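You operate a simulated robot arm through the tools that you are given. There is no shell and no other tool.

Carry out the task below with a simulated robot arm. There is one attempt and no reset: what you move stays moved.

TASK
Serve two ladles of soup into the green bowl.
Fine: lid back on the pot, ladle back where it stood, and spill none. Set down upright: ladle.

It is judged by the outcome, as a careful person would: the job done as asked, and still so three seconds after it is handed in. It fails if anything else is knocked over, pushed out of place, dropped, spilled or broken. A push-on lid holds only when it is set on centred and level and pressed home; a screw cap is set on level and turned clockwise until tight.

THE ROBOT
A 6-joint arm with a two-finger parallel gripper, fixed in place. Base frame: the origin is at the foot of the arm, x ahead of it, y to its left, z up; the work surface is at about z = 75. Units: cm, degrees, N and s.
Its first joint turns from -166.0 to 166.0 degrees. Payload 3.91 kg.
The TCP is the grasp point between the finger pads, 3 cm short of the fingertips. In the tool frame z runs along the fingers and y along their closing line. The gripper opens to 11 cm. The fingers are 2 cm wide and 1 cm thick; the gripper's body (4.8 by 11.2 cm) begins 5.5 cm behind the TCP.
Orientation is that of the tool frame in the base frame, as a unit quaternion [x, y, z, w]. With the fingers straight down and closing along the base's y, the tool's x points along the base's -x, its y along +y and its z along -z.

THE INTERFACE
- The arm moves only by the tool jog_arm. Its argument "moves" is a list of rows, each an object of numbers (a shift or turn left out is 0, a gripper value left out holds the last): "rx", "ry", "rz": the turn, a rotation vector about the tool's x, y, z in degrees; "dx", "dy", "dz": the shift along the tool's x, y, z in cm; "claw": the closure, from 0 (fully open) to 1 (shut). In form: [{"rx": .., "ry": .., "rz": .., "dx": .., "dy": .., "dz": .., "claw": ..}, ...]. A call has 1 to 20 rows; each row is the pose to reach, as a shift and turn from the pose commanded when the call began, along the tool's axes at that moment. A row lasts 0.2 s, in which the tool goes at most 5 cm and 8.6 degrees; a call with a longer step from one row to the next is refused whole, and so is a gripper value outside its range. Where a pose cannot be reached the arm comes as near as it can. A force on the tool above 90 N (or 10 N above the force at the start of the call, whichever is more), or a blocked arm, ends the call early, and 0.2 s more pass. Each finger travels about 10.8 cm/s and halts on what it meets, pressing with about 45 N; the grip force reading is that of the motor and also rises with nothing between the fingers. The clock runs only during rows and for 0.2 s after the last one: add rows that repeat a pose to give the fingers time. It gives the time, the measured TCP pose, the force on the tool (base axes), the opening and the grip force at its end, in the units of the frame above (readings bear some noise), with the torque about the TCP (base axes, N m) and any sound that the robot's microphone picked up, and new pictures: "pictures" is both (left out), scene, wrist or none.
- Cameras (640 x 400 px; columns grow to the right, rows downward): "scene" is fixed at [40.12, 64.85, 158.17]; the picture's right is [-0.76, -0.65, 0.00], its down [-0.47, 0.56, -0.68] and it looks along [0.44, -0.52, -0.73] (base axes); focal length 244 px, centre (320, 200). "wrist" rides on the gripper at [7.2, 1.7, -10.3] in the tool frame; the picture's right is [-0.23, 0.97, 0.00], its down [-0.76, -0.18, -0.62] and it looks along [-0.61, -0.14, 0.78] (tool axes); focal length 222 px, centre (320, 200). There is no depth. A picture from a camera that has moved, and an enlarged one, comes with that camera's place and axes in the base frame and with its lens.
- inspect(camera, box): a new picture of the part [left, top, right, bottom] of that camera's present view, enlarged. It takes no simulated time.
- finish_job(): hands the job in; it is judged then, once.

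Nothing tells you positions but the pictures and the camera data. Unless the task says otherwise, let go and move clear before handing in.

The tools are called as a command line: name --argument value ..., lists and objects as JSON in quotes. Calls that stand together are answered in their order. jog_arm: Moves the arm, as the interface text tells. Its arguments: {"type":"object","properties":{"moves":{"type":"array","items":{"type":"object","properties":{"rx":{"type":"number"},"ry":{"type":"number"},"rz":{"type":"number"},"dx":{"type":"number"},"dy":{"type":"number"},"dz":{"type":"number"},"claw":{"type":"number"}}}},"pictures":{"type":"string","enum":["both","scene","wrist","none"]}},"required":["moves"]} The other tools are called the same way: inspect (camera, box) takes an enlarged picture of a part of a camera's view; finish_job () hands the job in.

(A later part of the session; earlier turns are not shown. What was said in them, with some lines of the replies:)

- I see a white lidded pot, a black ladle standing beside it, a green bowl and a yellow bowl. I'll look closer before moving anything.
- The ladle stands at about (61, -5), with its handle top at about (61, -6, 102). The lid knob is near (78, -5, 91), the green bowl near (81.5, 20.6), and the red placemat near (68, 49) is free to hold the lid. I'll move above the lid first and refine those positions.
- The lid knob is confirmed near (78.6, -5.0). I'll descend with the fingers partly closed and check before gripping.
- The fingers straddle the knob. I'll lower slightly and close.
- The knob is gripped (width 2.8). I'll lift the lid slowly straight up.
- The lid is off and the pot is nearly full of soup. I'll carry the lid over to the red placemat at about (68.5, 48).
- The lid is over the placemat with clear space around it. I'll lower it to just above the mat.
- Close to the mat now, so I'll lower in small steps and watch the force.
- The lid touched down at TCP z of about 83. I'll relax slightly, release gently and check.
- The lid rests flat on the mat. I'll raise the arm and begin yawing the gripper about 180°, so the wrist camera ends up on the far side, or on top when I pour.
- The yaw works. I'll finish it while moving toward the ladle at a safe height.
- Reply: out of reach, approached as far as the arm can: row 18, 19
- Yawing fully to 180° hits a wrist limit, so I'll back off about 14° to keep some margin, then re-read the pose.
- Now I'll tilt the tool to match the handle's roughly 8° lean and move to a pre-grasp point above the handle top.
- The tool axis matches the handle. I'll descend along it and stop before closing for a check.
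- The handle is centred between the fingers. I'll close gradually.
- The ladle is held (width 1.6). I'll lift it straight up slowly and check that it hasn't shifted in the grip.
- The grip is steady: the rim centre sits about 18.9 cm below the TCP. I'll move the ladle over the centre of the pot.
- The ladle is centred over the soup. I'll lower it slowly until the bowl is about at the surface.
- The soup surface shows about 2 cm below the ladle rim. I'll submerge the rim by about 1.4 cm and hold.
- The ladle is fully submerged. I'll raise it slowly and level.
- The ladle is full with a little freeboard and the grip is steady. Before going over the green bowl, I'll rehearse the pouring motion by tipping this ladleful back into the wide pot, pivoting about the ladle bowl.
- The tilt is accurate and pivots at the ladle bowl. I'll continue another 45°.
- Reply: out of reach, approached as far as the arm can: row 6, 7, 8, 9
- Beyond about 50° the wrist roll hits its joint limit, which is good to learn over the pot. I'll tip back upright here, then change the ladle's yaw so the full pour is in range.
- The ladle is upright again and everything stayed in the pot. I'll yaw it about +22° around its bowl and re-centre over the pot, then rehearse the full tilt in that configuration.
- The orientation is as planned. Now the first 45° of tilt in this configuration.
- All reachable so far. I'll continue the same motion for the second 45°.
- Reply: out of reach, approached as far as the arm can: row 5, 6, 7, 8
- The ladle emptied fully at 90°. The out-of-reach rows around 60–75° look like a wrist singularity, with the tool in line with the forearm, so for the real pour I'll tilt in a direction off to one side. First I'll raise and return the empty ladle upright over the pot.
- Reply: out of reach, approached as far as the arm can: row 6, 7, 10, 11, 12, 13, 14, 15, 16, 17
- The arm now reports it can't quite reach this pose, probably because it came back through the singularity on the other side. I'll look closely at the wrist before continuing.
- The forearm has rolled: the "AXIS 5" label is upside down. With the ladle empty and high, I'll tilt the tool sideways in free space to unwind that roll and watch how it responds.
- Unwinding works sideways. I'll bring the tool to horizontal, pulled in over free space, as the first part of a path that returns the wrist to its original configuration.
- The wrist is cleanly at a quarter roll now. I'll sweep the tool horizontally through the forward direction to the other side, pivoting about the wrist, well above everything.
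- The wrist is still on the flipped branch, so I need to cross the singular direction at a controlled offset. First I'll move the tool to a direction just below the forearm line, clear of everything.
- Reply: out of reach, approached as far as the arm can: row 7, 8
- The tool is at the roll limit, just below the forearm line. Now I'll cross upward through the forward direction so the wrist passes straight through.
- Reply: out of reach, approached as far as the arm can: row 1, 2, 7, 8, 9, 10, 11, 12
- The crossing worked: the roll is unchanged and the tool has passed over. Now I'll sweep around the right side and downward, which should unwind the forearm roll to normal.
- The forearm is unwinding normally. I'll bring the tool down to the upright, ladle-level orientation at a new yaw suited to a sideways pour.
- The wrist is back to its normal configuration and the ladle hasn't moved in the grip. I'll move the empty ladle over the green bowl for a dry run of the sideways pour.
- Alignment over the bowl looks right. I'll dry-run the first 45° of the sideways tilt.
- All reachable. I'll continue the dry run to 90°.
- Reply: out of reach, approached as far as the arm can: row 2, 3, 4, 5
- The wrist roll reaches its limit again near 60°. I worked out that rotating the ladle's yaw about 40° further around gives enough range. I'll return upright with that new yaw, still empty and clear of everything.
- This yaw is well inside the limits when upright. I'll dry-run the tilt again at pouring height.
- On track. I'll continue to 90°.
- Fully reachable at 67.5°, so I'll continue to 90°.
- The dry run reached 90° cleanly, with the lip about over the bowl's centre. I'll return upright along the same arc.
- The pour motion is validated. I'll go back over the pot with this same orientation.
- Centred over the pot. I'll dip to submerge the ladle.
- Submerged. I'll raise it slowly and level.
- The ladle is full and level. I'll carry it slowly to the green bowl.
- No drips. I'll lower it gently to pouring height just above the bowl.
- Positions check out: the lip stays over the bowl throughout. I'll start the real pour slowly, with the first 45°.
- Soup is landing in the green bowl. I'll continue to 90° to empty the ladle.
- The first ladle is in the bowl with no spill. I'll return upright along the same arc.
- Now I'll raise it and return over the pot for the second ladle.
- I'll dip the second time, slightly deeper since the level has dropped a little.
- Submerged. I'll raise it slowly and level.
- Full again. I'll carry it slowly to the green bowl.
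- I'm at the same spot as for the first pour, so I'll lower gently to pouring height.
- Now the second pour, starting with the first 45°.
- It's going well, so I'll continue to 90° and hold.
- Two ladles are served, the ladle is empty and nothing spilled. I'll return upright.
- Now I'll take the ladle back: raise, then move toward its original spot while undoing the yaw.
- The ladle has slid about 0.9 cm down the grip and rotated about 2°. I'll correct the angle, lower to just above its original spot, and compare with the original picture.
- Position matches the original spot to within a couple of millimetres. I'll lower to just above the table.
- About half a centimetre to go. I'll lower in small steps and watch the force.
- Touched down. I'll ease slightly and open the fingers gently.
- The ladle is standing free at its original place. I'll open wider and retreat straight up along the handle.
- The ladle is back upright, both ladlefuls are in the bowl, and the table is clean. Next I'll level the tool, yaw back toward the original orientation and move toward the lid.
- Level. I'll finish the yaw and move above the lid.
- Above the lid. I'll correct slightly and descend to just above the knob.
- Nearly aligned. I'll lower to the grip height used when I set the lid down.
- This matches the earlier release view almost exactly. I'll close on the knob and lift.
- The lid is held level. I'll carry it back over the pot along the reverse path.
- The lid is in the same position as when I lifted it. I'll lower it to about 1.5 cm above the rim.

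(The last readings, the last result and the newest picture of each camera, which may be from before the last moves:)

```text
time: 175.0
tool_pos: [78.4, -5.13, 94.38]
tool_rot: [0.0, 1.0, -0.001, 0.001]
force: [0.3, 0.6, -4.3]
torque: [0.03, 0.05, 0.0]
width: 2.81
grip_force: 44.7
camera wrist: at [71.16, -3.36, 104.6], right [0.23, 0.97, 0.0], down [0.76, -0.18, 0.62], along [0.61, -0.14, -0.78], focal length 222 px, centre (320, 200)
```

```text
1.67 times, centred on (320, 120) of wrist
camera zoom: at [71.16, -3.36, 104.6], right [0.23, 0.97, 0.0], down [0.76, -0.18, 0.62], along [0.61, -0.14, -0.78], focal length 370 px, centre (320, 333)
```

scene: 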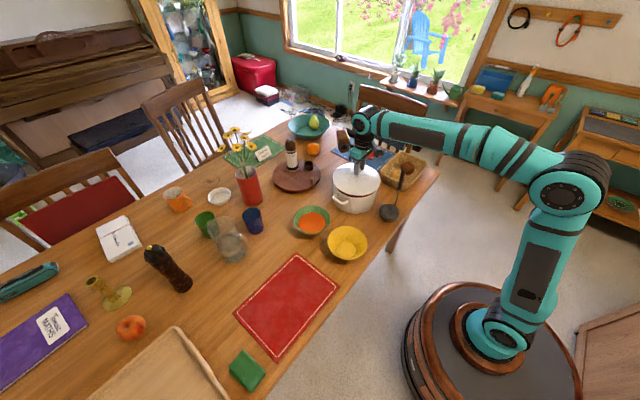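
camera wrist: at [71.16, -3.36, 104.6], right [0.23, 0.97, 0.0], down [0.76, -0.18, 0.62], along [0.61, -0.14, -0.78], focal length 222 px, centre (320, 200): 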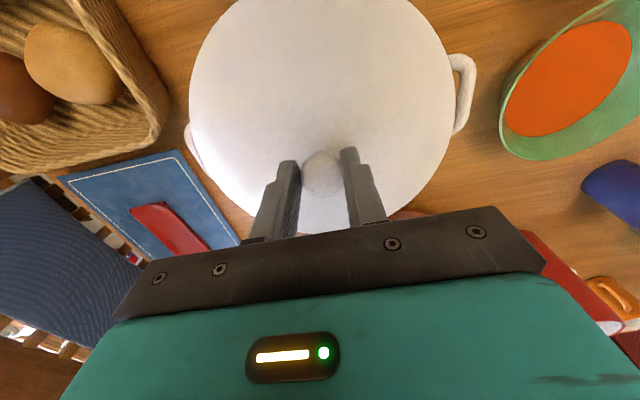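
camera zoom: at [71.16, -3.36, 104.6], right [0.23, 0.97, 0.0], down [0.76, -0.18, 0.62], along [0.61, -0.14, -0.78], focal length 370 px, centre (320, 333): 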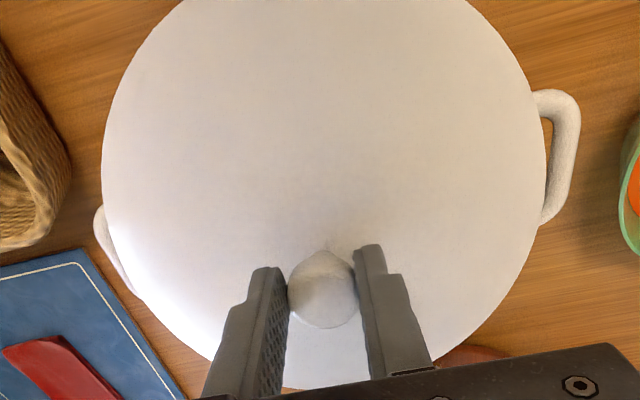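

Well aligned. I'll lower gently in small steps toward the seat.

jog_arm --moves '[{"dx": -0.05, "dz": 0.5, "claw": 1}, {"dx": -0.05, "dz": 1.0}, {"dx": -0.05, "dz": 1.4}, {"dx": -0.05, "dz": 1.6}, {"dx": -0.05, "dz": 1.6}]'

inspect --camera "scene" --box '[310, 140, 400, 220]'

inspect --camera "wrist" --box '[160, 0, 480, 240]'

```text
time: 176.2
tool_pos: [78.46, -5.12, 92.72]
tool_rot: [-0.001, 1.0, 0.0, 0.001]
force: [-0.6, -0.3, -3.5]
torque: [0.0, 0.05, 0.01]
width: 2.84
grip_force: 44.7
camera wrist: at [71.19, -3.34, 103.05], right [0.23, 0.97, 0.0], down [0.76, -0.18, 0.62], along [0.61, -0.14, -0.78], focal length 222 px, centre (320, 200)
```

scene: 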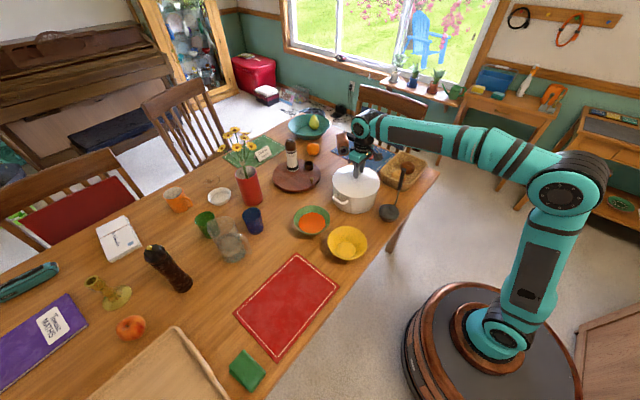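
wrist: 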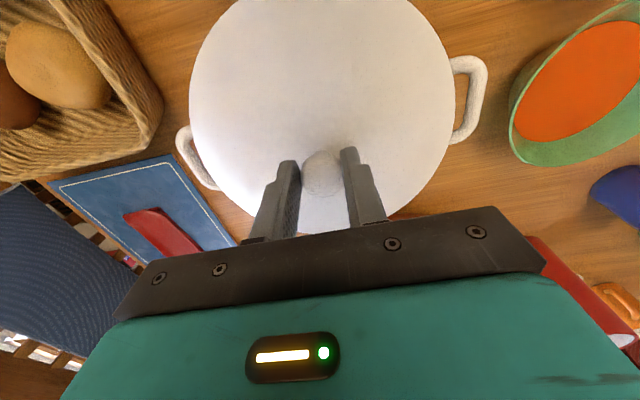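

```text
5.00 times, centred on (355, 180) of scene
camera zoom: at [40.12, 64.85, 158.17], right [-0.76, -0.65, 0.0], down [-0.47, 0.56, -0.68], along [0.44, -0.52, -0.73], focal length 1220 px, centre (145, 300)
```

zoom: 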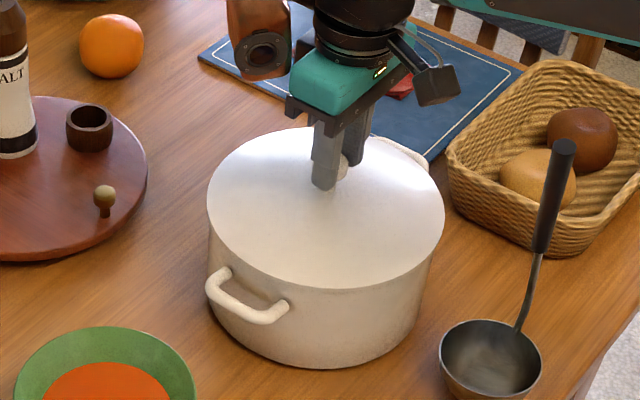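

```text
1.67 times, centred on (320, 120) of wrist
camera zoom: at [71.19, -3.34, 103.05], right [0.23, 0.97, 0.0], down [0.76, -0.18, 0.62], along [0.61, -0.14, -0.78], focal length 370 px, centre (320, 333)
```

zoom: 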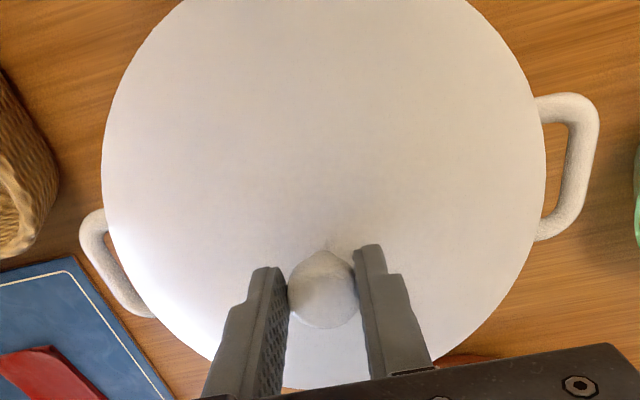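

Nearly seated. I'll take the last few millimetres with a force check.

jog_arm --moves '[{"dz": 0.15, "claw": 1}, {"dz": 0.3}, {"dz": 0.4}, {"dz": 0.4}]' --pictures "none"

```text
time: 177.2
tool_pos: [78.49, -5.12, 92.52]
tool_rot: [0.001, 1.0, 0.0, 0.002]
force: [5.0, 1.0, 23.9]
torque: [0.03, 0.56, 0.0]
width: 2.82
grip_force: 44.8
```

Contact made. I'll inspect how the lid sits before releasing.

inspect --camera "scene" --box '[320, 150, 390, 220]'

inspect --camera "wrist" --box '[160, 0, 480, 240]'

```text
5.71 times, centred on (355, 185) of scene
camera zoom: at [40.12, 64.85, 158.17], right [-0.76, -0.65, 0.0], down [-0.47, 0.56, -0.68], along [0.44, -0.52, -0.73], focal length 1394 px, centre (120, 286)
```

zoom: 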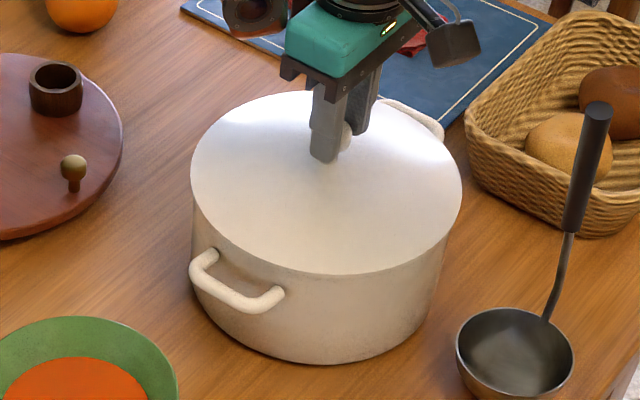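

```text
1.67 times, centred on (320, 120) of wrist
camera zoom: at [71.15, -3.35, 102.8], right [0.23, 0.97, 0.0], down [0.76, -0.18, 0.63], along [0.61, -0.14, -0.78], focal length 370 px, centre (320, 333)
```

zoom: 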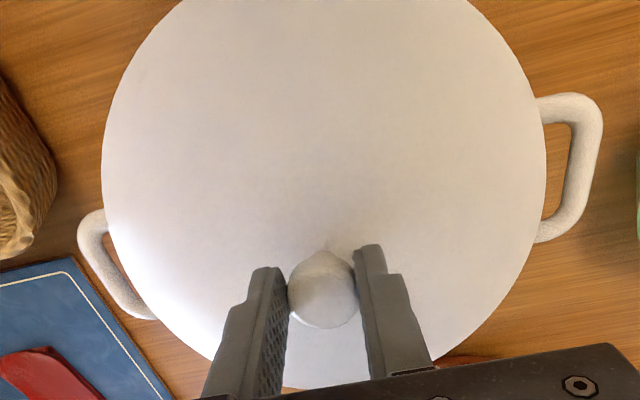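

It looks seated. I'll ease the press, open the fingers and then back off to verify.

jog_arm --moves '[{"dz": -0.1, "claw": 1}, {"dz": -0.12, "claw": 0.73}, {"dz": -0.12, "claw": 0.68}, {"dz": -0.12, "claw": 0.6}, {"dz": -0.12, "claw": 0.5}, {"dz": -0.12, "claw": 0.5}, {"dz": -1, "claw": 0.5}, {"dz": -3, "claw": 0.5}, {"dz": -5, "claw": 0.5}, {"dz": -6, "claw": 0.5}, {"dz": -6, "claw": 0.5}]'

inspect --camera "scene" --box '[320, 150, 390, 220]'

inspect --camera "wrist" --box '[160, 0, 480, 240]'

```text
time: 179.6
tool_pos: [78.31, -5.13, 98.36]
tool_rot: [0.0, 1.0, -0.001, 0.001]
force: [-0.3, -0.1, -0.4]
torque: [-0.02, 0.0, 0.01]
width: 5.5
grip_force: 0.1
camera wrist: at [71.1, -3.54, 108.73], right [0.23, 0.97, 0.0], down [0.76, -0.18, 0.62], along [0.61, -0.14, -0.78], focal length 222 px, centre (320, 200)
```

scene: 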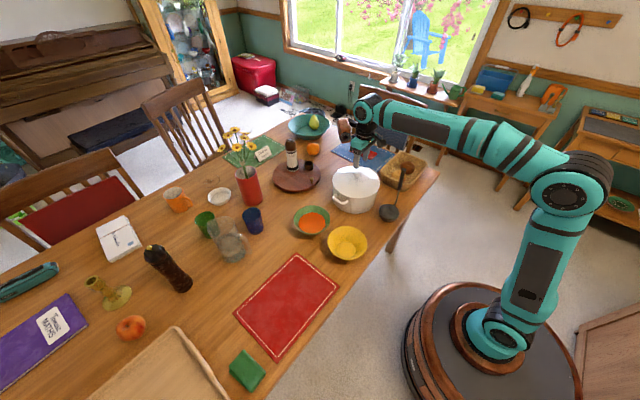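
wrist: 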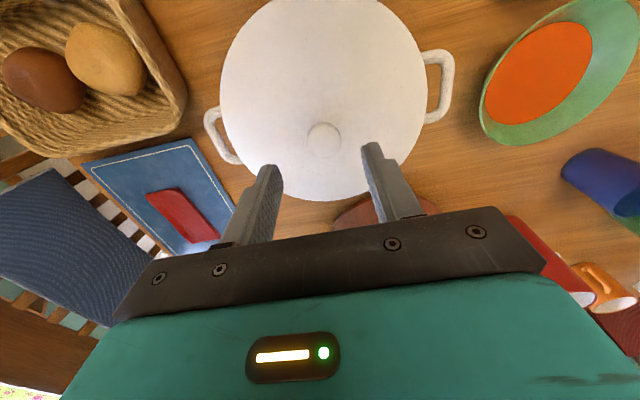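

```text
5.71 times, centred on (355, 185) of scene
camera zoom: at [40.12, 64.85, 158.17], right [-0.76, -0.65, 0.0], down [-0.47, 0.56, -0.68], along [0.44, -0.52, -0.73], focal length 1394 px, centre (120, 286)
```

zoom: 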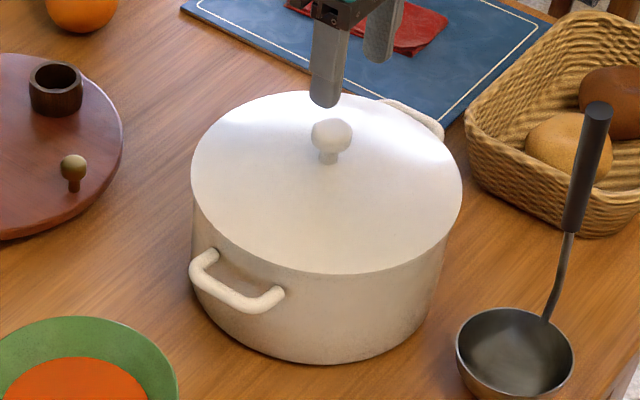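

```text
1.67 times, centred on (320, 120) of wrist
camera zoom: at [71.1, -3.54, 108.73], right [0.23, 0.97, 0.0], down [0.76, -0.18, 0.62], along [0.61, -0.14, -0.78], focal length 370 px, centre (320, 333)
```

zoom: 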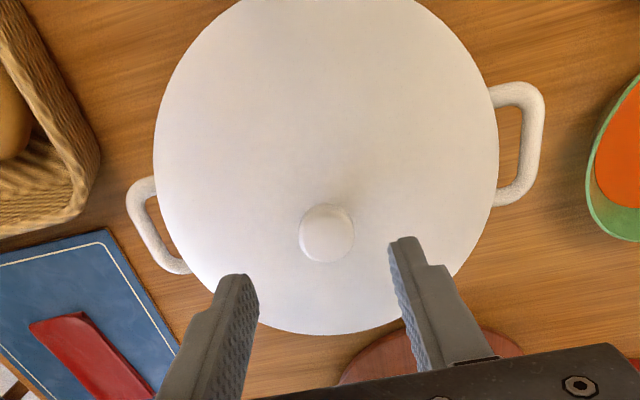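

The lid sits level and centred. I'll move the arm up and clear, then compare the scene with the start.

jog_arm --moves '[{"dz": -3, "claw": 0.5}, {"dz": -7}, {"dz": -11}, {"dz": -15}, {"dz": -19}, {"dz": -23}, {"dz": -27}, {"dz": -31, "claw": 0.3}, {"dx": 3, "dz": -32, "claw": 0}, {"dx": 7, "dz": -32}, {"dx": 11, "dz": -32}, {"dx": 15, "dz": -32}, {"dx": 18, "dz": -32}, {"dx": 18, "dz": -32}]'

inspect --camera "scene" --box '[280, 140, 440, 260]'

inspect --camera "wrist" --box '[280, 20, 500, 220]'

```text
time: 182.6
tool_pos: [60.15, -5.09, 130.25]
tool_rot: [-0.001, 1.0, -0.001, 0.003]
force: [0.7, -0.6, 0.4]
torque: [-0.01, -0.04, -0.03]
width: 11.0
grip_force: 0.1
out of reach, approached as far as the arm can: row 8, 9, 10, 11, 12
camera wrist: at [52.91, -3.44, 140.52], right [0.23, 0.97, 0.0], down [0.76, -0.18, 0.63], along [0.61, -0.14, -0.78], focal length 222 px, centre (320, 200)
```

scene: 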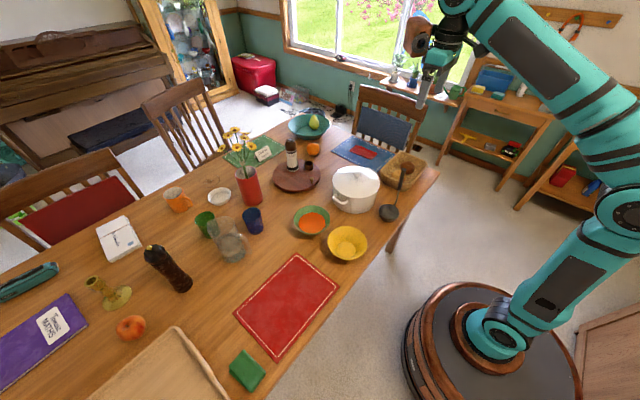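
wrist: 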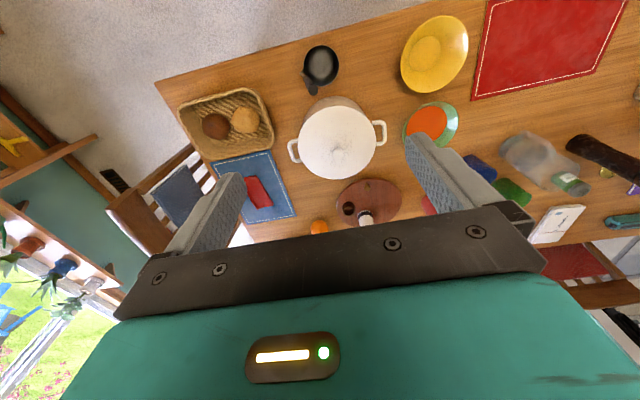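

```text
3.33 times, centred on (360, 200) of scene
camera zoom: at [40.12, 64.85, 158.17], right [-0.76, -0.65, 0.0], down [-0.47, 0.56, -0.68], along [0.44, -0.52, -0.73], focal length 813 px, centre (187, 200)
```

zoom: 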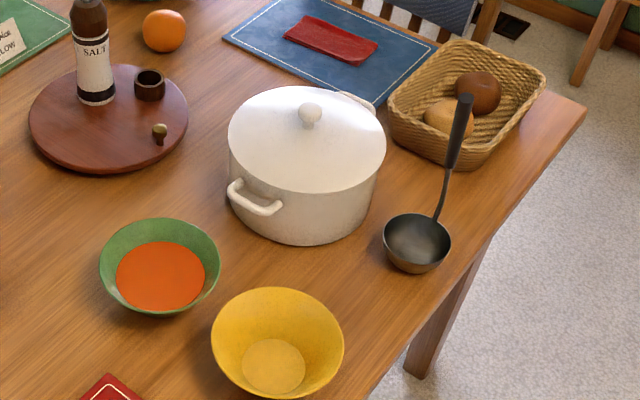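

```text
2.00 times, centred on (390, 120) of wrist
camera zoom: at [52.91, -3.44, 140.52], right [0.23, 0.97, 0.0], down [0.76, -0.18, 0.63], along [0.61, -0.14, -0.78], focal length 444 px, centre (180, 360)
```

zoom: 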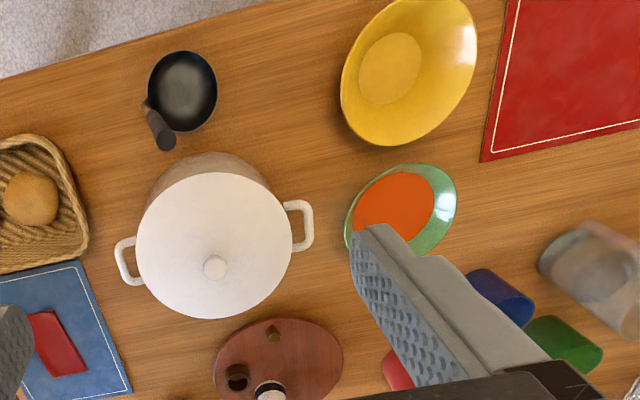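

Compared with the first pictures, the lid, ladle, pot, bowls and everything else are in their original places. The green bowl holds two ladles of soup, no spill is visible, and the arm is clear, so I'm handing the job in.

finish_job

```text
The job is handed in.
```

I served two full ladles of soup into the green bowl, and the pictures show no spills. The job is handed in; no result came back with it.

- **Lid:** it is back on the pot, centred and level. I pressed it down with about 24 N before letting go.
- **Ladle:** it is standing upright on its own, within about 2 mm of where it started. It slipped about 1 cm in the grip while I was serving, so I corrected its angle before setting it down.
- **Extra scoop:** before serving, I scooped one ladleful and tipped it back into the pot to test the pouring motion. None of that went into the bowl.
- **Everything else:** nothing else looks moved compared with the first pictures. The lid rested on the red placemat while I served, and the arm is clear of the table.
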